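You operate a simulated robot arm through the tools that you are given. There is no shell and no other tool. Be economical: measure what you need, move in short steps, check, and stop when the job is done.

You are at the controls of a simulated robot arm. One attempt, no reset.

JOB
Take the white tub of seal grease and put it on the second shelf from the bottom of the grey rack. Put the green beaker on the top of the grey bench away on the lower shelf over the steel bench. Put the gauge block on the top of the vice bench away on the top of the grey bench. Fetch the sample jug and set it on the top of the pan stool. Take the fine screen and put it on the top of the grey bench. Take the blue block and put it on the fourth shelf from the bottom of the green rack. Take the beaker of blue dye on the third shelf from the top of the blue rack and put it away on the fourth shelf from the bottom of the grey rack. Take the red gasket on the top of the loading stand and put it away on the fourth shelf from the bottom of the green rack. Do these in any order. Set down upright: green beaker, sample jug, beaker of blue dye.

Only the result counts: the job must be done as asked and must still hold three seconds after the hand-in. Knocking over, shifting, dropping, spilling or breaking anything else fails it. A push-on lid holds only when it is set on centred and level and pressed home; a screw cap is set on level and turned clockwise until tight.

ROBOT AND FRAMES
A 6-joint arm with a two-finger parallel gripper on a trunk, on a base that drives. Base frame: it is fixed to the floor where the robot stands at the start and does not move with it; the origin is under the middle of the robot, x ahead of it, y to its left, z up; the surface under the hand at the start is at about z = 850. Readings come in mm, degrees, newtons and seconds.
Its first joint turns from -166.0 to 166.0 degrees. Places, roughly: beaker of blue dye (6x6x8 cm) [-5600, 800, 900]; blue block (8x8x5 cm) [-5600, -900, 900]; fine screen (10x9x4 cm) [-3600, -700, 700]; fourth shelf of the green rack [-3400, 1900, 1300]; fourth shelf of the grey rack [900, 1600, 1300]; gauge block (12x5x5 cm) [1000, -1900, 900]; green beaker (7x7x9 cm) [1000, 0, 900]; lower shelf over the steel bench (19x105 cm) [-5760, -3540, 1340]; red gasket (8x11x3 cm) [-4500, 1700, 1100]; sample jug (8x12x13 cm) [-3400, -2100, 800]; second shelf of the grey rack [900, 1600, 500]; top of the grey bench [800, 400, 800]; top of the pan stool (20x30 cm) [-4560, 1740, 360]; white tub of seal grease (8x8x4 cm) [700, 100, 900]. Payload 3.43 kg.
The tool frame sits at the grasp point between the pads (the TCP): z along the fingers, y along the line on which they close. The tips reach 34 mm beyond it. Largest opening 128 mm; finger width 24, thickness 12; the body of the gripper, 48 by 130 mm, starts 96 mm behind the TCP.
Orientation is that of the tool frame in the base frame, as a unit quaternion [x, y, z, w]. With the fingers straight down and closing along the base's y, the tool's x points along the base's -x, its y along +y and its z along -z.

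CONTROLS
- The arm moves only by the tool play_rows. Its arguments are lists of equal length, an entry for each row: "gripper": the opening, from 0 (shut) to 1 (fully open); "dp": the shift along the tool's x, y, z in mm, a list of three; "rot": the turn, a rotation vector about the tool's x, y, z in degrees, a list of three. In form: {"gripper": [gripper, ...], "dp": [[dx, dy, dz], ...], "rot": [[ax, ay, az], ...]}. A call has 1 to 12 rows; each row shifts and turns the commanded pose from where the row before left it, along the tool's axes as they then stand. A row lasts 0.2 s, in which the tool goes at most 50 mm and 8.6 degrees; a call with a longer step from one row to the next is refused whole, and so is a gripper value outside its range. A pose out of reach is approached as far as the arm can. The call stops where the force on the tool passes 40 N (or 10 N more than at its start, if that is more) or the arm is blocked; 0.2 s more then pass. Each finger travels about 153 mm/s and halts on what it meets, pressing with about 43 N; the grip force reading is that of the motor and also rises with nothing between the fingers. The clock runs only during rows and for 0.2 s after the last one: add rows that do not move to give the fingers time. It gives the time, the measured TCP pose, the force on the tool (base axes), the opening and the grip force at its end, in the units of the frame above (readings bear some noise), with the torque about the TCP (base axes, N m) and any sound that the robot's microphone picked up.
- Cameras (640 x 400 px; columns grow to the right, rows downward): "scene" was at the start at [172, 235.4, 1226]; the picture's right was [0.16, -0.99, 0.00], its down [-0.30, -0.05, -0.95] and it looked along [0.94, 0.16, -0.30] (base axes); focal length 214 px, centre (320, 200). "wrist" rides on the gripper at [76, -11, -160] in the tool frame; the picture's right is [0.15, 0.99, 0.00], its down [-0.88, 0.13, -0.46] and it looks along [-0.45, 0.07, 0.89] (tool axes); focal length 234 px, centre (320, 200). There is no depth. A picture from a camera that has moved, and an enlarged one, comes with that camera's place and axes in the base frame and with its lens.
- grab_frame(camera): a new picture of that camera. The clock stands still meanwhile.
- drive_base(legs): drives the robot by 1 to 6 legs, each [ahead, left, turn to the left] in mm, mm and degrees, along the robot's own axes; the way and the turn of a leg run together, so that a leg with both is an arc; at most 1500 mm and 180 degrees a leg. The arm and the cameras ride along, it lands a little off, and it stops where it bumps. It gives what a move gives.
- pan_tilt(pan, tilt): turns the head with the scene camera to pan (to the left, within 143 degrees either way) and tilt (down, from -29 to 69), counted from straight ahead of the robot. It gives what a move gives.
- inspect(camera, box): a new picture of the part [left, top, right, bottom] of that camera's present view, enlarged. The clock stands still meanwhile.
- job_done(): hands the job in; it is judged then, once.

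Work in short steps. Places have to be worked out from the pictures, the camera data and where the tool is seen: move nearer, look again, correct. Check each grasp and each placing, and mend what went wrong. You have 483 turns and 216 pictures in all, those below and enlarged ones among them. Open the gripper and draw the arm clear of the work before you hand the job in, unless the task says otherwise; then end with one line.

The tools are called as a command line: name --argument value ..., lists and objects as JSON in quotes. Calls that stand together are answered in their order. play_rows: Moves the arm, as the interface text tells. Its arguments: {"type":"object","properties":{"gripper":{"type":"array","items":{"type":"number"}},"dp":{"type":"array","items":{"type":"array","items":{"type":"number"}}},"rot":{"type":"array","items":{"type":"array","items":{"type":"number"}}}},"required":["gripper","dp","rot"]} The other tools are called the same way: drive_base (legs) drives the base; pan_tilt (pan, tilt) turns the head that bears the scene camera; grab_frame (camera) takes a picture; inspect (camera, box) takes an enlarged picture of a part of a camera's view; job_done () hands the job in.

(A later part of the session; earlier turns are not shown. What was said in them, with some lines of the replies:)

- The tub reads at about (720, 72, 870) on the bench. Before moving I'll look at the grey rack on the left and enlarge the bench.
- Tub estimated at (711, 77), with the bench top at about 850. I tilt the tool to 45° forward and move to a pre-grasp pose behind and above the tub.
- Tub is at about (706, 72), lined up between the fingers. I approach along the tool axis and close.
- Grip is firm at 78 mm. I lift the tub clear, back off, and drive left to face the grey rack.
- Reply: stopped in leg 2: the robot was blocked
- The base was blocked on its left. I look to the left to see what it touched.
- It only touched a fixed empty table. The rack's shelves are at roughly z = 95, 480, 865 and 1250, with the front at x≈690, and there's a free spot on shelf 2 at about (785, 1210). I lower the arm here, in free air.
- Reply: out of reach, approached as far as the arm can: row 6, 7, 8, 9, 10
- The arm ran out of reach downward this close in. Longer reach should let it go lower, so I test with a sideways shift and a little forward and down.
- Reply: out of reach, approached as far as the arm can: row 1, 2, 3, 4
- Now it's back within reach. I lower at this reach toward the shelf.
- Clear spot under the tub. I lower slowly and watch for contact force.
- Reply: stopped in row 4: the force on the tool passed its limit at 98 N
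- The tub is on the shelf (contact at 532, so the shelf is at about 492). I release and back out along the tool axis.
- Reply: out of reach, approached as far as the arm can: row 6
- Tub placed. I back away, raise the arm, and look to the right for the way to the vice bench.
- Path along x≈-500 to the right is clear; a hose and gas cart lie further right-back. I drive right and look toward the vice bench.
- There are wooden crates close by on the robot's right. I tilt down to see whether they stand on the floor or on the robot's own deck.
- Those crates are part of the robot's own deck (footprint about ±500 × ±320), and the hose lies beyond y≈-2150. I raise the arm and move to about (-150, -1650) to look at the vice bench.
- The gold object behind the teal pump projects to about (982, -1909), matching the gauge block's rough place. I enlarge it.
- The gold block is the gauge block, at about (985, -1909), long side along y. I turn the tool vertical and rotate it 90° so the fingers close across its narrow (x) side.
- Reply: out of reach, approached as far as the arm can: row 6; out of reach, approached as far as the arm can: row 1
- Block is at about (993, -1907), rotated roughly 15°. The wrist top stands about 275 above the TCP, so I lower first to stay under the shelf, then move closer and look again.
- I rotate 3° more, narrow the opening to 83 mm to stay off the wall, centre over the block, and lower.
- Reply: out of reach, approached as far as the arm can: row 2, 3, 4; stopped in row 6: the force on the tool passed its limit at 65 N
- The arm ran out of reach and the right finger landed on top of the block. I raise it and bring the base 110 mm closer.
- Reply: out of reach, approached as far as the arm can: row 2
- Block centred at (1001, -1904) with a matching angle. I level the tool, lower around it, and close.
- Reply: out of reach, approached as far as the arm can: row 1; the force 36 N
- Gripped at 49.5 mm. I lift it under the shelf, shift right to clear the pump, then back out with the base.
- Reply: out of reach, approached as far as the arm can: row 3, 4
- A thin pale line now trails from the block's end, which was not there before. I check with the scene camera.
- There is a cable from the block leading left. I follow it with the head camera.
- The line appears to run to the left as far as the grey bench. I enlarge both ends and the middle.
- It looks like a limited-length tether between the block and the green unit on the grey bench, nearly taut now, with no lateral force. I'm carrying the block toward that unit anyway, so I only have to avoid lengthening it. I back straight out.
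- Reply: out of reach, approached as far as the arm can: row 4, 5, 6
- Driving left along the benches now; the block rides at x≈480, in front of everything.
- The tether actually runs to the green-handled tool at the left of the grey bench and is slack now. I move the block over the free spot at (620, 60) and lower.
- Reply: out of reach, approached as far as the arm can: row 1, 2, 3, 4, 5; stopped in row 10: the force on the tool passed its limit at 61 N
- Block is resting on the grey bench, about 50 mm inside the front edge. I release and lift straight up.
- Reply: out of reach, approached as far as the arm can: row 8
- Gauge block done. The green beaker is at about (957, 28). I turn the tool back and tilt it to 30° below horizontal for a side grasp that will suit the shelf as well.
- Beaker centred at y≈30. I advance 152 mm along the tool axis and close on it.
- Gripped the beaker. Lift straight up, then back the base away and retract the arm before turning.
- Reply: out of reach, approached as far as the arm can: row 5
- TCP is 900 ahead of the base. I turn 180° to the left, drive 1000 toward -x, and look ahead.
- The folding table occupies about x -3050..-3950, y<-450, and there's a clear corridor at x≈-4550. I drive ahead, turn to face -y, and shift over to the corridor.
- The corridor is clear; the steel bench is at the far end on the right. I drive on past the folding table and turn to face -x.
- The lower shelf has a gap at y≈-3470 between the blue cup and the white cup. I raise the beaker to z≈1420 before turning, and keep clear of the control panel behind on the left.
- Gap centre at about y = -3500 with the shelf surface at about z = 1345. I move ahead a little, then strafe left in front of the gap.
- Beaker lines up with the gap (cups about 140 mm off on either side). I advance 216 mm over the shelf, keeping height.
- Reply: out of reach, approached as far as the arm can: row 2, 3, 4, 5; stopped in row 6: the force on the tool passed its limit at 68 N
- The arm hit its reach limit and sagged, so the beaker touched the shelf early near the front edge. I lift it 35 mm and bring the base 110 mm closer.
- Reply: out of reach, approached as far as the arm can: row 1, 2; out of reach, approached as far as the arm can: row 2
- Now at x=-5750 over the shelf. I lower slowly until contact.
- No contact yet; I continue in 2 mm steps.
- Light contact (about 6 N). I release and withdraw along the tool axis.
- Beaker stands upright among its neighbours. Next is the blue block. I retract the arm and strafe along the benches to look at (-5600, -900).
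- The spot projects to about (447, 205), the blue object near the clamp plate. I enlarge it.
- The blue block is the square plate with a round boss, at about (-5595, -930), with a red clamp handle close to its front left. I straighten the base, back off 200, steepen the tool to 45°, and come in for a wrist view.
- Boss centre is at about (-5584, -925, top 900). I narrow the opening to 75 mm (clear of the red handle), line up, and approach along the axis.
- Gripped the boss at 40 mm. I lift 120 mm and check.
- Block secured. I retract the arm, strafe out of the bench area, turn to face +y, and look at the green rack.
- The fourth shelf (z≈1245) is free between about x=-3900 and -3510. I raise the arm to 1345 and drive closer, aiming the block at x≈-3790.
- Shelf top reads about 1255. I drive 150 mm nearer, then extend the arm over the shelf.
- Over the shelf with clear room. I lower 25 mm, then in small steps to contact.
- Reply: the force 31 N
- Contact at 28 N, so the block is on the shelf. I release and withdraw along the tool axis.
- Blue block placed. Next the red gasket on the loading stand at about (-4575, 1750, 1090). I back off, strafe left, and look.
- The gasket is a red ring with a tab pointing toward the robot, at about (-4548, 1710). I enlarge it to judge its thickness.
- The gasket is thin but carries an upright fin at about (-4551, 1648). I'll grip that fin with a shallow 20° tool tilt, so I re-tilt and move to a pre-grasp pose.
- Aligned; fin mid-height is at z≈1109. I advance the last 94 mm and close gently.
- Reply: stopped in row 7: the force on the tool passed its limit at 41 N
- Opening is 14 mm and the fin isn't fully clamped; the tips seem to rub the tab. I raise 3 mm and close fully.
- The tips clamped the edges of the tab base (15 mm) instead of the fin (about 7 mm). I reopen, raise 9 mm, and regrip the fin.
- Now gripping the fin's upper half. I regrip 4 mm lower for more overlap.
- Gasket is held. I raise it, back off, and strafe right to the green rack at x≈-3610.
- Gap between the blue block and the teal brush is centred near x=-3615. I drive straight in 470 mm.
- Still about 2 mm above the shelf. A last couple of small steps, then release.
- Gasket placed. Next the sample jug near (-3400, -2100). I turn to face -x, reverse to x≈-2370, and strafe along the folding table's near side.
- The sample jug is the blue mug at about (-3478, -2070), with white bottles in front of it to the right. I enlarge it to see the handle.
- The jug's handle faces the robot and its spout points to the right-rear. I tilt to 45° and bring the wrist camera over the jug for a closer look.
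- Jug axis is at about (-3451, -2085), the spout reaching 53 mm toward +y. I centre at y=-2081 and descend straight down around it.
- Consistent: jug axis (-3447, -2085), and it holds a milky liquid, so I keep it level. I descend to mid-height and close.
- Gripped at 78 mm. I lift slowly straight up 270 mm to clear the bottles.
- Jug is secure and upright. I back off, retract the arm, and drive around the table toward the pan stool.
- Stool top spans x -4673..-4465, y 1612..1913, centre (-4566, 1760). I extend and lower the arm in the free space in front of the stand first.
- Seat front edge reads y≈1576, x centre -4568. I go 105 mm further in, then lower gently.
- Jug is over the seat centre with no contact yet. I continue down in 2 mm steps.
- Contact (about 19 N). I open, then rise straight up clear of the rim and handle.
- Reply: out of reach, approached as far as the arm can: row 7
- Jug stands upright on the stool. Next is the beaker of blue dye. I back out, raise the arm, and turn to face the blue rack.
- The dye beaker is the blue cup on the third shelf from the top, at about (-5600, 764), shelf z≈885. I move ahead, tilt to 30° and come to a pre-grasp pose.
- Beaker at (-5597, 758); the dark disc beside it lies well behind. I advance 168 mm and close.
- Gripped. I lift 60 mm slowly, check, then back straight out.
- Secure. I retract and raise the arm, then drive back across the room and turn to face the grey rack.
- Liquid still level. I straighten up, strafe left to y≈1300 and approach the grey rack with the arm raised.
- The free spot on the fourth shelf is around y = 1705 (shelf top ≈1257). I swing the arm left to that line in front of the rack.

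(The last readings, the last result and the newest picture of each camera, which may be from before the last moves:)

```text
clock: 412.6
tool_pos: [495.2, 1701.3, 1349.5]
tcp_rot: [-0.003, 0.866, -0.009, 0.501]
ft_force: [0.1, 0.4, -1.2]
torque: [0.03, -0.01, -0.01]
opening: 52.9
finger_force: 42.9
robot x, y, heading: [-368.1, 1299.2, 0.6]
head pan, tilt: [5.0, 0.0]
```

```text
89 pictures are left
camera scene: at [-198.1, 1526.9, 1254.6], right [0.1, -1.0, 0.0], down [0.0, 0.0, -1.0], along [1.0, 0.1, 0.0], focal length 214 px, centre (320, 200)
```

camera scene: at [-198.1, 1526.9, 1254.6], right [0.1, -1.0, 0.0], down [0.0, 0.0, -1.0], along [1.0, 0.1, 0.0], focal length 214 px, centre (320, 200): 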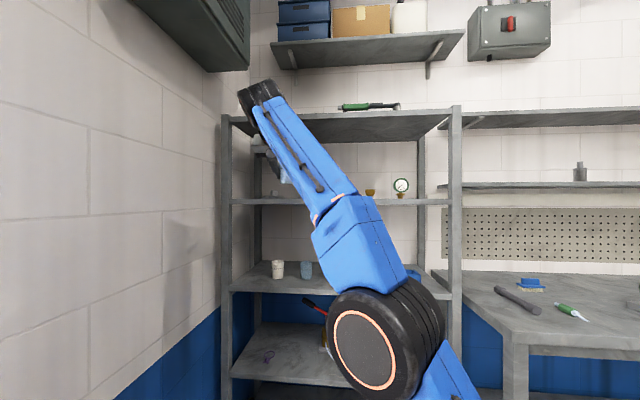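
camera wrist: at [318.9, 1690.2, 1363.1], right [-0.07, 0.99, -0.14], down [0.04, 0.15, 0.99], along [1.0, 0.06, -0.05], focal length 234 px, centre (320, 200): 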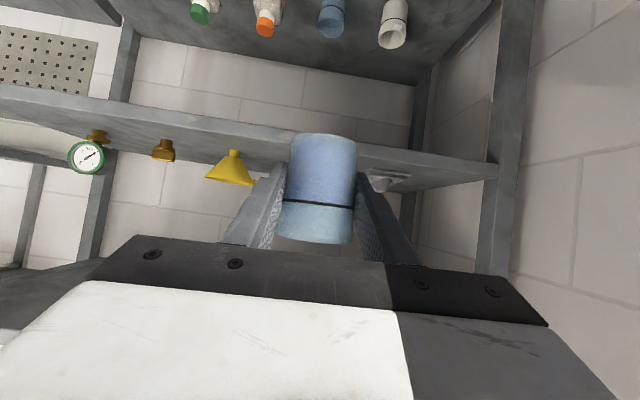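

Gap is 1581–1820, beaker at 1701. I drive straight in 300 mm.

drive_base --legs '[[300, 0, -0.5]]'

grab_frame --camera "wrist"

grab_frame --camera "scene"

```text
clock: 414.6
tool_pos: [794.6, 1700.7, 1350.6]
tcp_rot: [-0.001, 0.866, -0.008, 0.5]
ft_force: [-0.2, 0.4, -2.0]
torque: [0.01, 0.0, -0.01]
opening: 53.0
finger_force: 42.9
robot x, y, heading: [-70.5, 1300.5, 0.2]
head pan, tilt: [5.0, 0.0]
```

```text
88 pictures are left
camera wrist: at [619.4, 1688.1, 1363.6], right [-0.07, 0.99, -0.14], down [0.04, 0.15, 0.99], along [1.0, 0.06, -0.05], focal length 234 px, centre (320, 200)
```

wrist: 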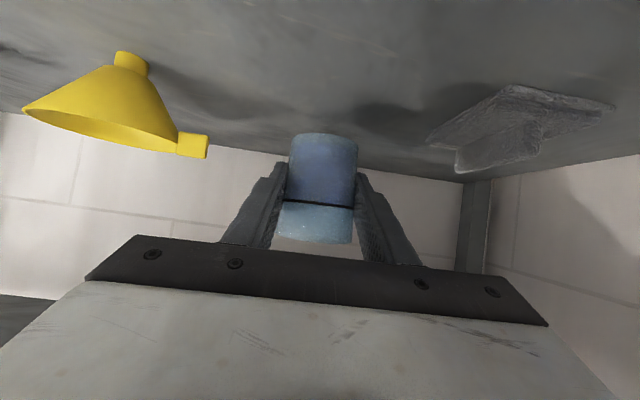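

```text
87 pictures are left
camera scene: at [101.8, 1527.9, 1254.6], right [0.09, -1.0, 0.0], down [0.0, 0.0, -1.0], along [1.0, 0.09, 0.0], focal length 214 px, centre (320, 200)
```

scene: 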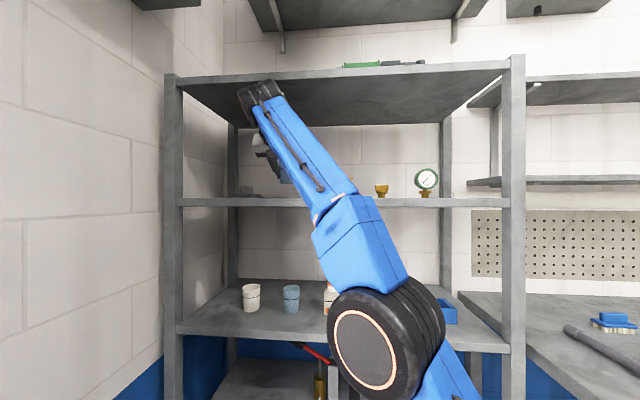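

play_rows --gripper '[0, 0, 0, 0, 0, 0, 0]' --dp '[[13, 0, 7.5], [13, 0, 7.5], [8.7, 0, 5], [4.3, 0, 2.5], [2.6, 0, 1.5], [1.7, 0, 1], [0, 0, 0]]' --rot '[[0, 0, 0], [0, 0, 0], [0, 0, 0], [0, 0, 0], [0, 0, 0], [0, 0, 0], [0, 0, 0]]'

grab_frame --camera "wrist"

```text
clock: 416.2
tool_pos: [794.8, 1697.1, 1302.4]
tcp_rot: [0.0, 0.865, -0.008, 0.502]
ft_force: [2.2, 2.0, 16.5]
torque: [0.5, -0.22, -0.03]
opening: 52.9
finger_force: 43.1
robot x, y, heading: [-72.8, 1301.0, 0.2]
head pan, tilt: [5.0, 0.0]
```

```text
86 pictures are left
camera wrist: at [618.9, 1686.4, 1314.6], right [-0.07, 0.99, -0.14], down [0.04, 0.14, 0.99], along [1.0, 0.06, -0.05], focal length 234 px, centre (320, 200)
```

wrist: 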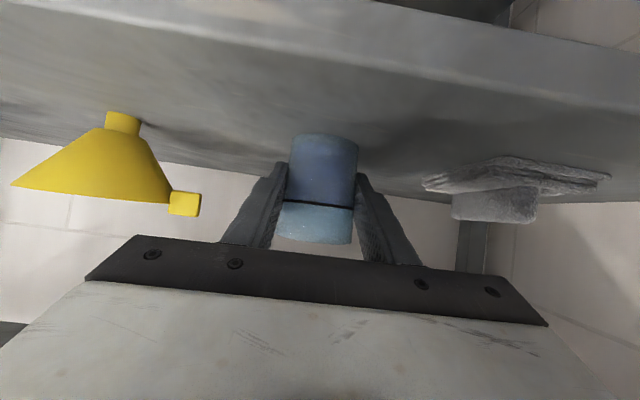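

Contact at 16 N, so the beaker is on the shelf. I release and withdraw along the tool axis.

play_rows --gripper '[0.5, 0.6, 0.6, 0.6, 0.6, 0.6, 0.6]' --dp '[[0, 0, 0], [0, 0, 0], [0, 0, 0], [0, 0, -12], [0, 0, -30], [0, 0, -45], [0, 0, -45]]' --rot '[[0, 0, 0], [0, 0, 0], [0, 0, 0], [0, 0, 0], [0, 0, 0], [0, 0, 0], [0, 0, 0]]'

grab_frame --camera "wrist"

```text
clock: 417.8
tool_pos: [683.9, 1700.5, 1364.6]
tcp_rot: [0.001, 0.865, -0.01, 0.501]
ft_force: [0.4, 1.5, -0.9]
torque: [-0.01, 0.0, -0.03]
opening: 76.9
finger_force: 0.0
robot x, y, heading: [-65.0, 1297.4, 0.3]
head pan, tilt: [5.0, 0.0]
```

```text
85 pictures are left
camera wrist: at [506.3, 1689.2, 1379.2], right [-0.06, 0.99, -0.14], down [0.04, 0.15, 0.99], along [1.0, 0.06, -0.05], focal length 234 px, centre (320, 200)
```

wrist: 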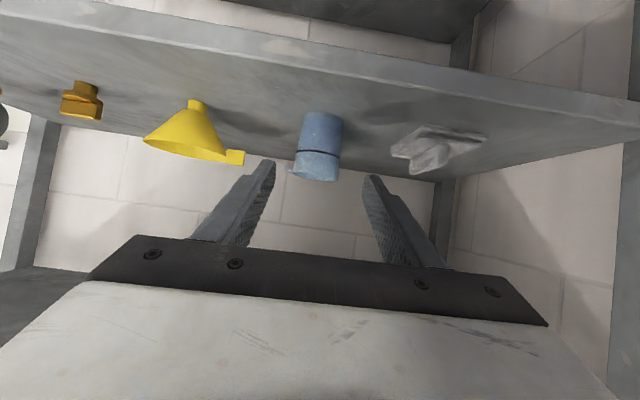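

Dye beaker stands upright. The last item is the fine screen on the folding table. I back off, recentre the arm, and drive over to the table.

drive_base --legs '[[-350, 0, 0]]'

play_rows --gripper '[1, 1, 1, 1, 1, 1, 1, 1, 1, 1, 1]' --dp '[[0, -44, 0], [0, -44, 0], [0, -44, 0], [0, -44, 0], [0, -44, 0], [0, -44, 0], [0, -44, 0], [0, -44, 0], [0, -44, 0], [25, 0, 14], [25, 0, 14]]' --rot '[[0, 0, 0], [0, 0, 0], [0, 0, 0], [0, 0, 0], [0, 0, 0], [0, 0, 0], [0, 0, 0], [0, 0, 0], [0, 0, 0], [0, 0, 0], [0, 0, 0]]'

drive_base --legs '[[-500, -400, 0], [0, -600, 0], [0, 0, 90], [0, 0, 90], [1100, 0, 0]]'

pan_tilt --pan 35 --tilt 20

grab_frame --camera "scene"

```text
clock: 420.1
tool_pos: [324.8, 1698.5, 1364.3]
tcp_rot: [0.0, 0.865, -0.009, 0.501]
ft_force: [0.3, -0.3, 0.4]
torque: [-0.02, -0.04, -0.01]
opening: 76.8
finger_force: 0.1
robot x, y, heading: [-426.9, 1294.1, 0.4]
head pan, tilt: [5.0, 0.0]
```

```text
clock: 422.5
tool_pos: [320.6, 1302.3, 1313.7]
tcp_rot: [-0.001, 0.865, -0.009, 0.501]
ft_force: [-0.3, 0.1, -0.4]
torque: [-0.01, -0.01, -0.04]
opening: 128.1
finger_force: 0.1
robot x, y, heading: [-424.9, 1298.5, 0.2]
head pan, tilt: [5.0, 0.0]
```

```text
clock: 442.1
tool_pos: [-2773.2, 230.1, 1313.8]
tcp_rot: [0.865, 0.012, -0.501, -0.002]
ft_force: [0.4, -0.2, -0.6]
torque: [-0.02, -0.02, 0.01]
opening: 127.8
finger_force: 0.1
robot x, y, heading: [-2028.0, 250.8, -178.4]
head pan, tilt: [5.0, 0.0]
```

```text
clock: 443.0
tool_pos: [-2772.6, 229.9, 1313.7]
tcp_rot: [0.865, 0.012, -0.501, -0.002]
ft_force: [0.7, -0.2, 0.1]
torque: [0.0, -0.02, 0.01]
opening: 128.1
finger_force: 0.0
robot x, y, heading: [-2026.4, 253.6, -178.0]
head pan, tilt: [35.0, 20.0]
```

```text
84 pictures are left
camera scene: at [-2176.3, -23.4, 1222.4], right [-0.6, 0.8, 0.0], down [0.27, 0.2, -0.94], along [-0.75, -0.56, -0.34], focal length 214 px, centre (320, 200)
```

scene: 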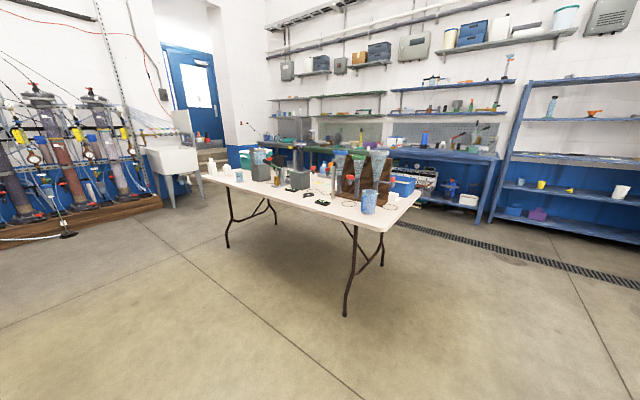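

inspect --camera "scene" --box '[230, 130, 430, 250]'

```text
3.20 times, centred on (330, 190) of scene
camera zoom: at [-2176.3, -23.4, 1222.4], right [-0.6, 0.8, 0.0], down [0.27, 0.2, -0.94], along [-0.75, -0.56, -0.34], focal length 686 px, centre (288, 232)
```

zoom: 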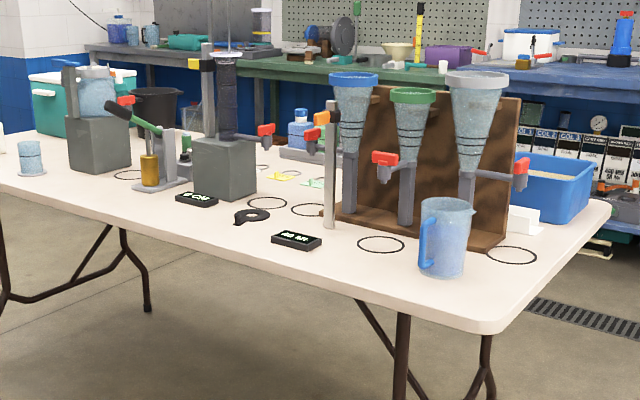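

The fine screen should be the small blue round piece behind the wooden stand, at about (-3597, -748), reachable from the corridor side. I go around and face +x.

drive_base --legs '[[1450, 0, -2], [1060, 0, 0], [0, 0, 90], [0, 0, 90], [0, -950, 0]]'

pan_tilt --pan -5 --tilt 30

grab_frame --camera "scene"

grab_frame --camera "wrist"

```text
clock: 467.6
tool_pos: [-3726.6, -683.8, 1313.7]
tcp_rot: [-0.028, 0.865, 0.007, 0.501]
ft_force: [-0.4, -0.5, 0.3]
torque: [0.01, -0.01, -0.01]
opening: 128.1
finger_force: 0.0
robot x, y, heading: [-4470.0, -733.3, 4.1]
head pan, tilt: [35.0, 20.0]
```

```text
clock: 468.6
tool_pos: [-3725.8, -684.5, 1313.3]
tcp_rot: [-0.028, 0.865, 0.007, 0.5]
ft_force: [0.2, 0.4, 0.2]
torque: [0.01, 0.0, 0.01]
opening: 127.7
finger_force: 0.1
robot x, y, heading: [-4469.0, -738.0, 3.9]
head pan, tilt: [-5.0, 30.0]
```

```text
82 pictures are left
camera scene: at [-4314.7, -513.4, 1206.3], right [-0.02, -1.0, 0.0], down [-0.5, 0.01, -0.87], along [0.87, -0.01, -0.5], focal length 214 px, centre (320, 200)
```

scene: 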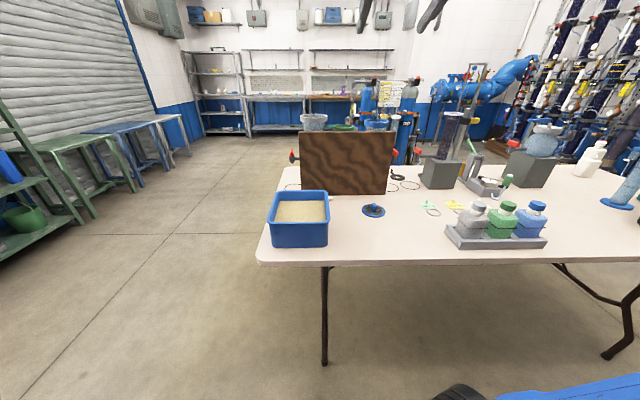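

```text
81 pictures are left
camera wrist: at [-3901.7, -706.4, 1327.8], right [-0.13, 0.98, -0.14], down [0.03, 0.15, 0.99], along [0.99, 0.12, -0.05], focal length 234 px, centre (320, 200)
```

wrist: 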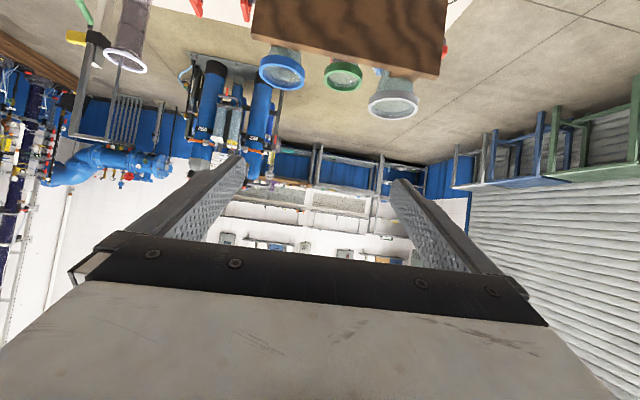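

inspect --camera "scene" --box '[330, 170, 450, 250]'

```text
5.00 times, centred on (390, 210) of scene
camera zoom: at [-4314.7, -513.4, 1206.3], right [-0.02, -1.0, 0.0], down [-0.5, 0.01, -0.87], along [0.87, -0.01, -0.5], focal length 1072 px, centre (-30, 150)
```

zoom: 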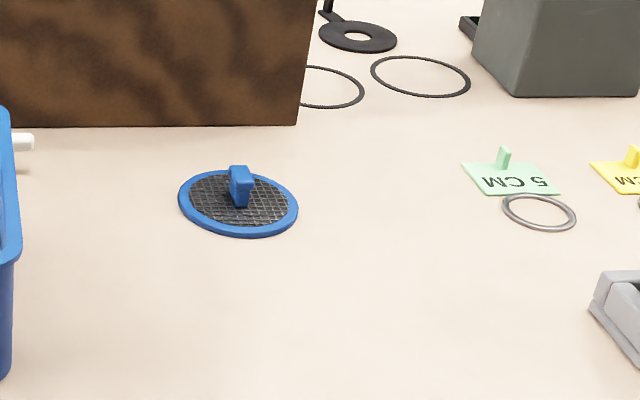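

The screen is a mesh disc with an upright central fin; I'll grip the fin. I straighten the heading and lower to a pre-grasp pose.

drive_base --legs '[[0, 0, -3.9]]'

play_rows --gripper '[0.5, 0.5, 0.5, 0.5, 0.5, 0.5, 0.5, 0.5, 0.5, 0.5]' --dp '[[43, 0, 25], [43, 0, 25], [43, 0, 25], [43, 0, 25], [43, 0, 25], [43, 0, 25], [43, 0, 25], [43, 0, 25], [43, 0, 25], [0, 0, 0]]' --rot '[[0, 0, 0], [0, 0, 0], [0, 0, 0], [0, 0, 0], [0, 0, 0], [0, 0, 0], [0, 0, 0], [0, 0, 0], [0, 0, 0], [0, 0, 0]]'

grab_frame --camera "wrist"

grab_frame --camera "scene"

```text
clock: 469.5
tool_pos: [-3723.8, -735.1, 1313.7]
tcp_rot: [0.002, 0.865, -0.01, 0.501]
ft_force: [0.1, -0.3, 0.1]
torque: [0.03, 0.03, -0.01]
opening: 128.0
finger_force: 0.2
robot x, y, heading: [-4470.7, -738.7, -0.2]
head pan, tilt: [-5.0, 30.0]
```

```text
clock: 471.7
tool_pos: [-3721.1, -741.9, 864.6]
tcp_rot: [0.001, 0.865, -0.01, 0.501]
ft_force: [0.3, -0.1, 1.1]
torque: [0.01, 0.04, -0.01]
opening: 64.0
finger_force: 0.0
robot x, y, heading: [-4467.9, -738.9, -0.3]
head pan, tilt: [-5.0, 30.0]
```

```text
79 pictures are left
camera wrist: at [-3898.2, -752.2, 878.8], right [-0.06, 0.99, -0.14], down [0.04, 0.14, 0.99], along [1.0, 0.06, -0.05], focal length 234 px, centre (320, 200)
```

wrist: 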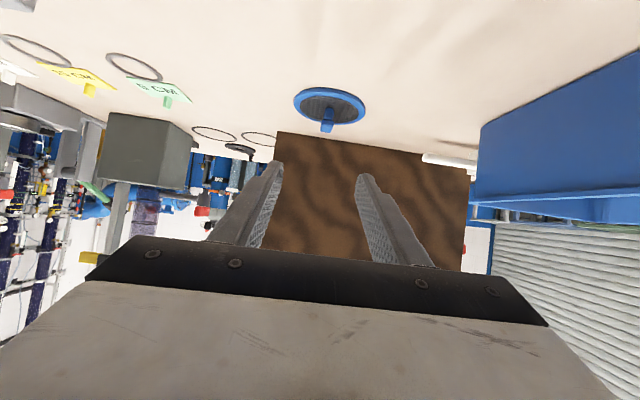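

```text
78 pictures are left
camera scene: at [-4299.8, -524.7, 1206.3], right [-0.09, -1.0, 0.0], down [-0.5, 0.04, -0.87], along [0.86, -0.07, -0.5], focal length 214 px, centre (320, 200)
```

scene: 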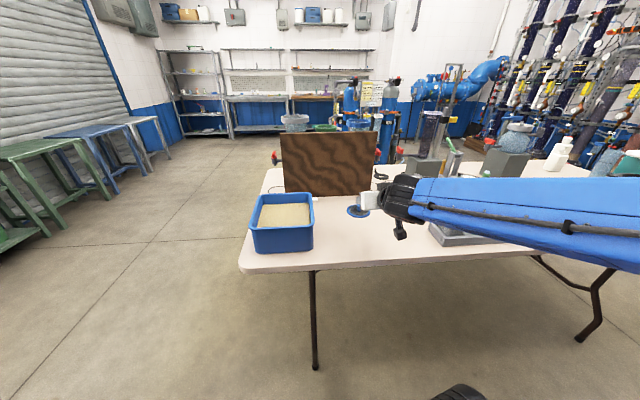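

play_rows --gripper '[0.4, 0.4, 0.4, 0.4]' --dp '[[7.3, 1.7, 37.3], [7.3, 1.7, 37.3], [7.3, 1.7, 37.3], [0, 0, 0]]' --rot '[[0, 0, 0], [0, 0, 0], [0, 0, 0], [0, 0, 0]]'

grab_frame --camera "wrist"

inspect --camera "scene" --box '[310, 160, 430, 240]'

```text
clock: 472.7
tool_pos: [-3635.9, -737.0, 791.1]
tcp_rot: [0.001, 0.866, -0.01, 0.501]
ft_force: [0.3, -0.1, -0.4]
torque: [-0.03, 0.04, 0.01]
opening: 51.3
finger_force: 0.1
robot x, y, heading: [-4473.9, -737.7, 0.4]
head pan, tilt: [-5.0, 30.0]
```

```text
77 pictures are left
camera wrist: at [-3811.7, -748.1, 805.0], right [-0.06, 0.99, -0.14], down [0.04, 0.14, 0.99], along [1.0, 0.05, -0.05], focal length 234 px, centre (320, 200)
```

wrist: 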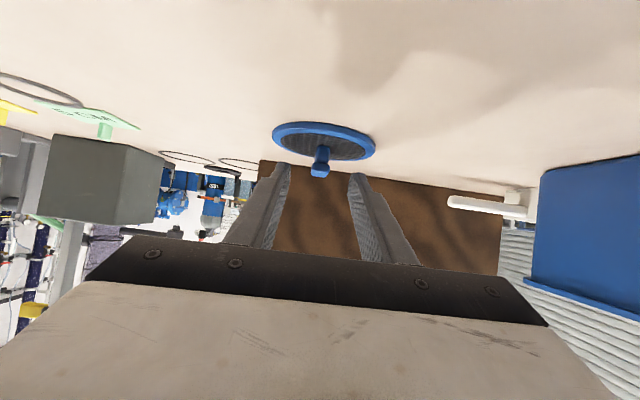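

```text
5.00 times, centred on (370, 200) of scene
camera zoom: at [-4299.9, -524.7, 1206.3], right [-0.09, -1.0, 0.0], down [-0.5, 0.04, -0.87], along [0.86, -0.07, -0.5], focal length 1072 px, centre (70, 200)
```

zoom: 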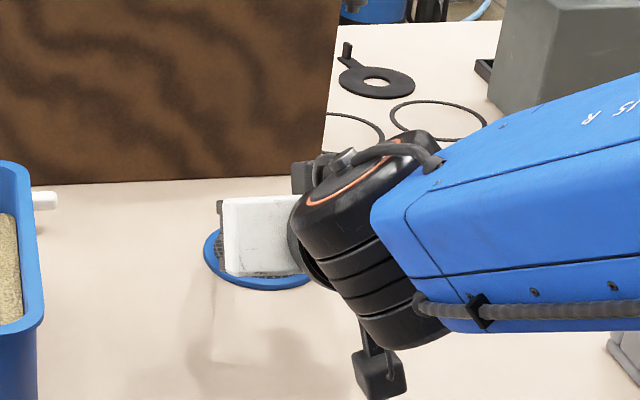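

Estimates agree on the fin at about (-3588, -741), table top ≈733. I go the last 37 mm and close on the fin.

play_rows --gripper '[0.4, 0.4, 0.4, 0.2, 0, 0, 0, 0]' --dp '[[0, -2, 18], [0, -2, 18], [0, 0, 0], [0, 0, 0], [0, 0, 0], [0, 0, 0], [0, 0, 0], [0, 0, 0]]' --rot '[[0, 0, 0], [0, 0, 0], [0, 0, 0], [0, 0, 0], [0, 0, 0], [0, 0, 0], [0, 0, 0], [0, 0, 0]]'

inspect --camera "wrist" --box '[240, 110, 400, 220]'

```text
clock: 474.5
tool_pos: [-3605.0, -742.4, 773.0]
tcp_rot: [0.001, 0.865, -0.01, 0.502]
ft_force: [4.0, -1.8, 17.1]
torque: [0.39, -0.71, -0.15]
opening: 11.0
finger_force: 43.4
robot x, y, heading: [-4466.1, -739.3, 0.3]
head pan, tilt: [-5.0, 30.0]
```

```text
3.64 times, centred on (320, 165) of wrist
camera zoom: at [-3780.7, -753.5, 787.2], right [-0.06, 0.99, -0.14], down [0.04, 0.14, 0.99], along [1.0, 0.05, -0.05], focal length 852 px, centre (320, 327)
```

zoom: 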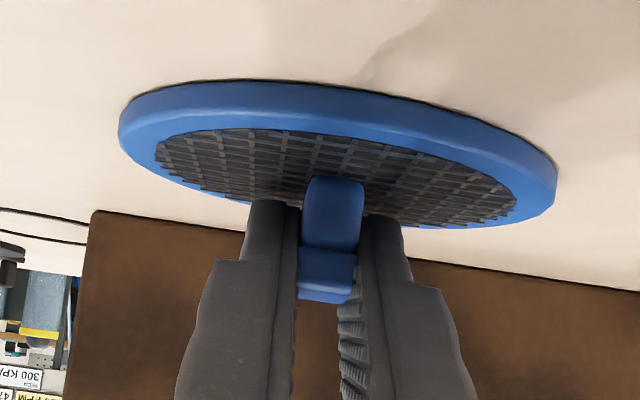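

Fin is gripped at 11 mm. I lift and check.

play_rows --gripper '[0, 0, 0, 0, 0]' --dp '[[-4.3, 0, -2.5], [-17, 0, -10], [-35, 0, -20], [-35, 0, -20], [0, 0, 0]]' --rot '[[0, 0, 0], [0, 0, 0], [0, 0, 0], [0, 0, 0], [0, 0, 0]]'

grab_frame --camera "wrist"

```text
clock: 475.7
tool_pos: [-3606.3, -743.0, 876.7]
tcp_rot: [0.0, 0.865, -0.009, 0.501]
ft_force: [-0.2, 0.3, 0.3]
torque: [0.0, 0.0, -0.01]
opening: 10.8
finger_force: 43.0
robot x, y, heading: [-4470.8, -735.7, -0.2]
head pan, tilt: [-5.0, 30.0]
```

```text
74 pictures are left
camera wrist: at [-3782.8, -752.5, 891.3], right [-0.06, 0.99, -0.14], down [0.04, 0.14, 0.99], along [1.0, 0.05, -0.05], focal length 234 px, centre (320, 200)
```

wrist: 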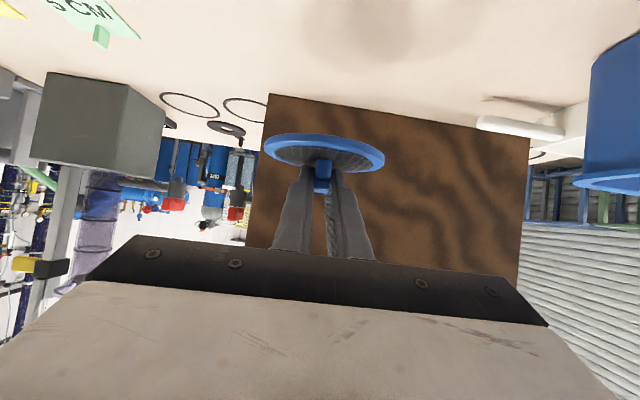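

Screen held. I raise it, strafe clear of the table, and drive to the grey bench at y≈590 (free spot at about (612, 585)).

play_rows --gripper '[0, 0, 0, 0, 0]' --dp '[[-43, 0, -25], [-43, 0, -25], [-43, 0, -25], [-43, 0, -25], [0, 0, 0]]' --rot '[[0, 0, 0], [0, 0, 0], [0, 0, 0], [0, 0, 0], [0, 0, 0]]'

drive_base --legs '[[-60, 0, 0], [0, 1300, 0], [1400, 0, 0], [1400, 0, 0], [1050, 0, 0]]'

pan_tilt --pan 0 --tilt 25

grab_frame --camera "scene"

grab_frame --camera "wrist"

```text
clock: 476.9
tool_pos: [-3610.4, -737.7, 1077.5]
tcp_rot: [0.001, 0.866, -0.01, 0.501]
ft_force: [1.0, 0.9, -0.3]
torque: [0.0, 0.03, 0.02]
opening: 11.1
finger_force: 42.7
robot x, y, heading: [-4473.6, -739.5, -0.1]
head pan, tilt: [-5.0, 30.0]
```

```text
clock: 502.1
tool_pos: [200.4, 639.9, 1077.6]
tcp_rot: [-0.01, 0.866, -0.004, 0.501]
ft_force: [-0.2, 0.1, -0.4]
torque: [0.02, 0.02, -0.02]
opening: 10.7
finger_force: 43.5
robot x, y, heading: [-661.9, 620.2, 1.6]
head pan, tilt: [-5.0, 30.0]
```

```text
clock: 502.8
tool_pos: [200.1, 639.0, 1077.2]
tcp_rot: [-0.009, 0.866, -0.004, 0.5]
ft_force: [0.4, 0.0, 0.1]
torque: [0.04, 0.01, 0.01]
opening: 10.8
finger_force: 43.6
robot x, y, heading: [-659.9, 621.7, 1.6]
head pan, tilt: [0.0, 25.0]
```

```text
73 pictures are left
camera scene: at [-494.9, 844.4, 1214.3], right [0.03, -1.0, 0.0], down [-0.42, -0.01, -0.91], along [0.91, 0.02, -0.42], focal length 214 px, centre (320, 200)
```

scene: 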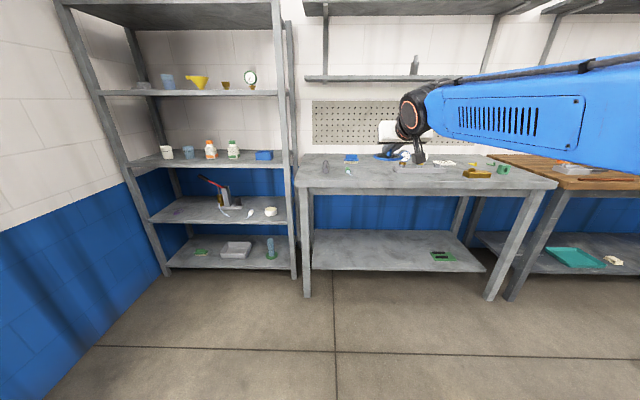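

```text
72 pictures are left
camera wrist: at [23.3, 624.5, 1090.5], right [-0.09, 0.99, -0.14], down [0.04, 0.15, 0.99], along [1.0, 0.08, -0.05], focal length 234 px, centre (320, 200)
```

wrist: 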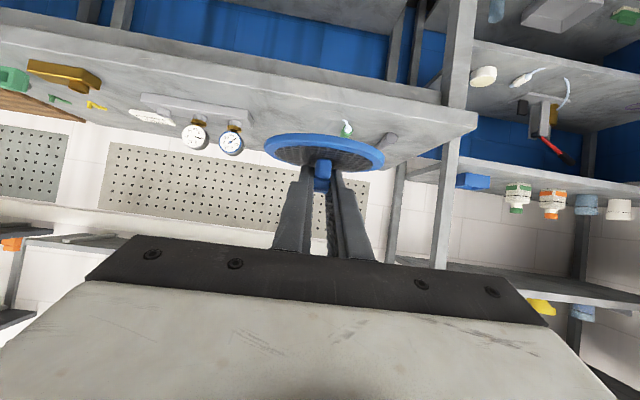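

Gap between the gauge plate (y≈448) and the green tool (y≈716) confirmed. I align and drive in so the screen is over (612, 578).

drive_base --legs '[[0, -37, -1.6], [390, 0, 0]]'

play_rows --gripper '[0, 0, 0, 0, 0]' --dp '[[35, 0, 20], [35, 0, 20], [26, 0, 15], [0, 0, 0], [0, 0, 0]]' --rot '[[0, 0, 0], [0, 0, 0], [0, 0, 0], [0, 0, 0], [0, 0, 0]]'

grab_frame --camera "wrist"

grab_frame --camera "scene"

```text
clock: 505.7
tool_pos: [581.5, 572.6, 1075.6]
tcp_rot: [0.004, 0.865, -0.011, 0.501]
ft_force: [1.1, 0.0, -0.5]
torque: [0.01, 0.05, -0.04]
opening: 10.9
finger_force: 42.8
robot x, y, heading: [-282.1, 581.2, -0.2]
head pan, tilt: [0.0, 25.0]
```

```text
clock: 506.9
tool_pos: [581.3, 571.6, 965.1]
tcp_rot: [0.004, 0.866, -0.011, 0.501]
ft_force: [-0.7, 0.7, -1.5]
torque: [-0.04, -0.03, 0.0]
opening: 10.8
finger_force: 43.2
robot x, y, heading: [-275.8, 580.4, -0.2]
head pan, tilt: [0.0, 25.0]
```

```text
71 pictures are left
camera wrist: at [404.1, 562.3, 978.9], right [-0.05, 0.99, -0.14], down [0.05, 0.14, 0.99], along [1.0, 0.05, -0.05], focal length 234 px, centre (320, 200)
```

wrist: 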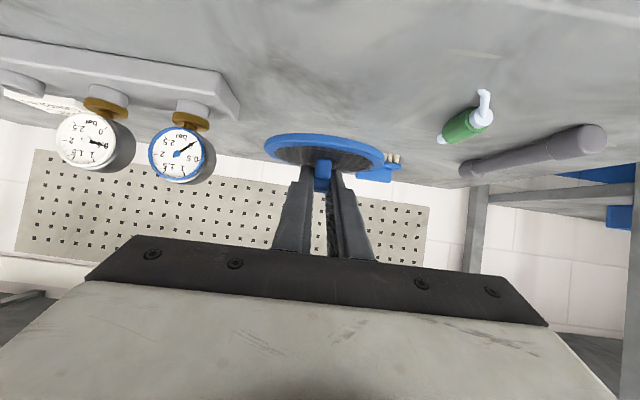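

```text
70 pictures are left
camera scene: at [-106.0, 800.1, 1214.3], right [-0.01, -1.0, 0.0], down [-0.42, 0.0, -0.91], along [0.91, -0.01, -0.42], focal length 214 px, centre (320, 200)
```

scene: 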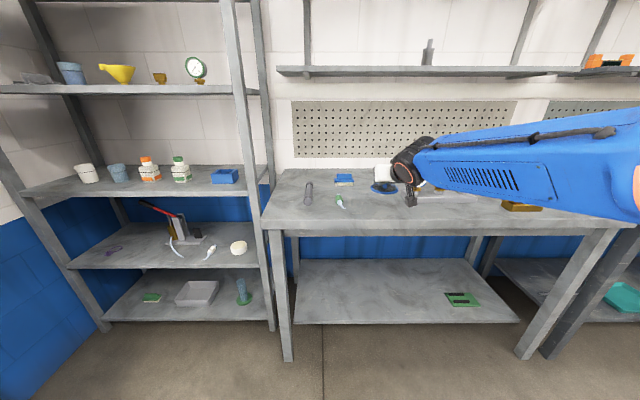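

Clear below. I lower toward the bench, with slow final steps.

play_rows --gripper '[0, 0, 0, 0, 0, 0, 0]' --dp '[[16, 0, 25], [21, 0, 12], [13, 0, 7.5], [4.3, 0, 2.5], [2.6, 0, 1.5], [1.7, 0, 1], [0, 0, 0]]' --rot '[[0, 0, 0], [0, 0, 0], [0, 0, 0], [0, 0, 0], [0, 0, 0], [0, 0, 0], [0, 0, 0]]'

inspect --camera "wrist" --box '[230, 100, 430, 220]'

```text
clock: 508.5
tool_pos: [596.0, 569.6, 888.5]
tcp_rot: [0.004, 0.866, -0.011, 0.501]
ft_force: [0.7, 0.1, -0.5]
torque: [0.01, 0.0, 0.01]
opening: 10.9
finger_force: 42.6
robot x, y, heading: [-275.9, 578.5, -0.4]
head pan, tilt: [0.0, 25.0]
```

```text
3.20 times, centred on (330, 160) of wrist
camera zoom: at [418.8, 560.5, 903.9], right [-0.05, 0.99, -0.14], down [0.05, 0.14, 0.99], along [1.0, 0.05, -0.05], focal length 749 px, centre (288, 328)
```

zoom: 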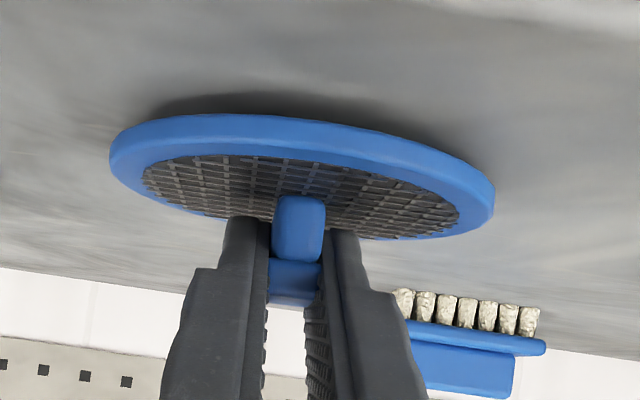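

Just above the bench. Final small steps down to contact.

play_rows --gripper '[0, 0, 0, 0, 0]' --dp '[[1.3, 0, 0.75], [1.3, 0, 0.75], [1.3, 0, 0.75], [0, 0, 0], [0, 0, 0]]' --rot '[[0, 0, 0], [0, 0, 0], [0, 0, 0], [0, 0, 0], [0, 0, 0]]'

inspect --camera "wrist" --box '[230, 100, 430, 220]'

```text
clock: 509.7
tool_pos: [595.2, 569.2, 886.7]
tcp_rot: [0.004, 0.865, -0.011, 0.501]
ft_force: [-0.5, -0.5, -0.6]
torque: [-0.01, 0.01, 0.01]
opening: 10.8
finger_force: 43.2
robot x, y, heading: [-279.6, 581.7, -0.5]
head pan, tilt: [0.0, 25.0]
```

```text
3.20 times, centred on (330, 160) of wrist
camera zoom: at [418.4, 559.8, 899.8], right [-0.05, 0.99, -0.14], down [0.05, 0.14, 0.99], along [1.0, 0.05, -0.05], focal length 749 px, centre (288, 328)
```

zoom: 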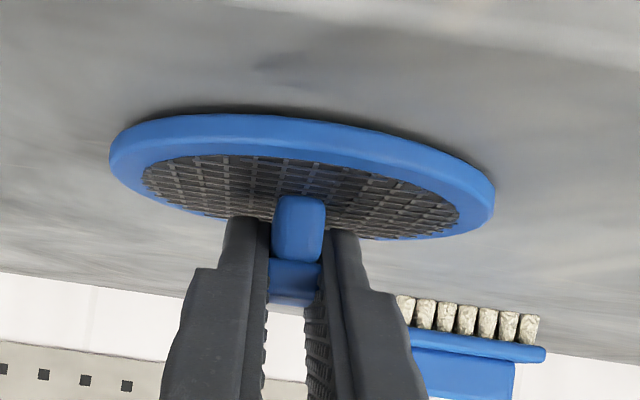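

play_rows --gripper '[0, 0, 0, 0, 0]' --dp '[[1.3, 0, 0.75], [1.3, 0, 0.75], [1.3, 0, 0.75], [0, 0, 0], [0, 0, 0]]' --rot '[[0, 0, 0], [0, 0, 0], [0, 0, 0], [0, 0, 0], [0, 0, 0]]'

```text
clock: 510.9
tool_pos: [593.4, 568.8, 883.8]
tcp_rot: [0.005, 0.864, -0.012, 0.503]
ft_force: [6.2, -5.8, 25.2]
torque: [0.35, -0.54, -0.17]
opening: 10.9
finger_force: 42.7
robot x, y, heading: [-278.8, 578.1, -0.4]
head pan, tilt: [0.0, 25.0]
```

Contact at 25 N. I release slightly, then withdraw along the tool axis.

play_rows --gripper '[0.25, 0.3, 0.3, 0.3, 0.3, 0.3, 0.3, 0.3]' --dp '[[0, 0, 0], [0, 0, 0], [-4, 0, -5], [-5, 0, -25], [-10, 0, -40], [-20, 0, -40], [-30, 0, -35], [-30, 0, -35]]' --rot '[[0, 0, 0], [0, 0, 0], [0, 0, 0], [0, 0, 0], [0, 0, 0], [0, 0, 0], [0, 0, 0], [0, 0, 0]]'

grab_frame --camera "wrist"

```text
clock: 512.7
tool_pos: [488.5, 574.7, 1056.9]
tcp_rot: [0.003, 0.866, -0.011, 0.501]
ft_force: [-0.6, 1.2, 0.0]
torque: [0.01, 0.02, 0.0]
opening: 38.4
finger_force: 0.1
robot x, y, heading: [-282.8, 587.6, -0.3]
head pan, tilt: [0.0, 25.0]
```

```text
67 pictures are left
camera wrist: at [312.5, 565.4, 1071.3], right [-0.06, 0.99, -0.14], down [0.05, 0.15, 0.99], along [1.0, 0.05, -0.05], focal length 234 px, centre (320, 200)
```

wrist: 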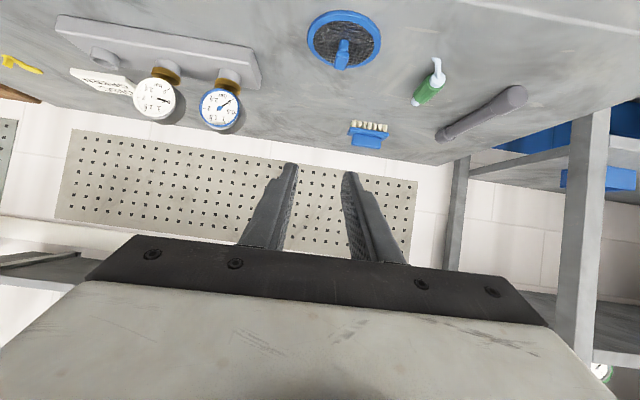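

All eight items are placed. I back clear of the bench and take a final look at the benches.

drive_base --legs '[[-350, 0, 0]]'

pan_tilt --pan -15 --tilt 20

grab_frame --camera "scene"

pan_tilt --pan 20 --tilt 20

grab_frame --camera "scene"

```text
clock: 514.9
tool_pos: [137.6, 577.4, 1058.0]
tcp_rot: [0.002, 0.866, -0.01, 0.5]
ft_force: [0.2, -0.1, 0.4]
torque: [0.01, -0.05, -0.01]
opening: 38.2
finger_force: 0.1
robot x, y, heading: [-632.9, 585.0, -0.3]
head pan, tilt: [0.0, 25.0]
```

```text
clock: 515.7
tool_pos: [136.5, 578.4, 1057.0]
tcp_rot: [0.003, 0.866, -0.01, 0.5]
ft_force: [0.0, -0.3, -0.8]
torque: [0.0, 0.01, 0.04]
opening: 38.2
finger_force: 0.1
robot x, y, heading: [-627.2, 583.4, -0.3]
head pan, tilt: [-15.0, 20.0]
```

```text
66 pictures are left
camera scene: at [-459.9, 778.2, 1222.4], right [-0.26, -0.97, 0.0], down [-0.33, 0.09, -0.94], along [0.91, -0.25, -0.34], focal length 214 px, centre (320, 200)
```

scene: 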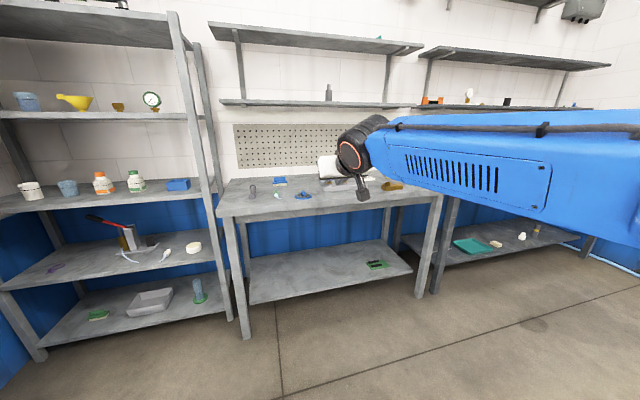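

```text
clock: 516.7
tool_pos: [136.8, 578.3, 1057.0]
tcp_rot: [0.003, 0.866, -0.011, 0.5]
ft_force: [0.1, 0.3, 0.7]
torque: [0.0, 0.02, 0.03]
opening: 38.3
finger_force: 0.0
robot x, y, heading: [-625.7, 578.1, 0.1]
head pan, tilt: [20.0, 20.0]
```

```text
65 pictures are left
camera scene: at [-462.2, 834.1, 1222.4], right [0.34, -0.94, 0.0], down [-0.32, -0.12, -0.94], along [0.88, 0.32, -0.34], focal length 214 px, centre (320, 200)
```

scene: 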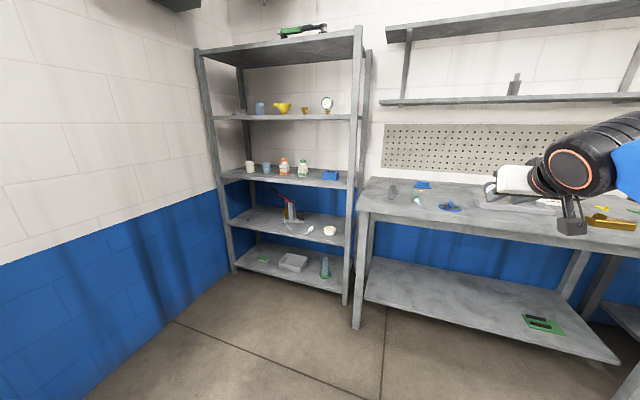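

Everything on the grey rack and grey bench stands as placed. I open the gripper fully and hand in.

play_rows --gripper '[1, 1, 1]' --dp '[[0, 0, 0], [0, 0, 0], [0, 0, 0]]' --rot '[[0, 0, 0], [0, 0, 0], [0, 0, 0]]'

job_done

```text
clock: 517.5
tool_pos: [137.5, 579.1, 1056.3]
tcp_rot: [0.002, 0.866, -0.011, 0.5]
ft_force: [-0.3, 0.0, 0.3]
torque: [0.0, -0.01, 0.02]
opening: 128.0
finger_force: 0.1
robot x, y, heading: [-630.2, 580.2, -0.2]
head pan, tilt: [20.0, 20.0]
```

```text
The job is handed in.
```

All eight items are in their places, with the green beaker, sample jug and dye beaker set down upright, and the job is handed in with the gripper open and the arm clear.
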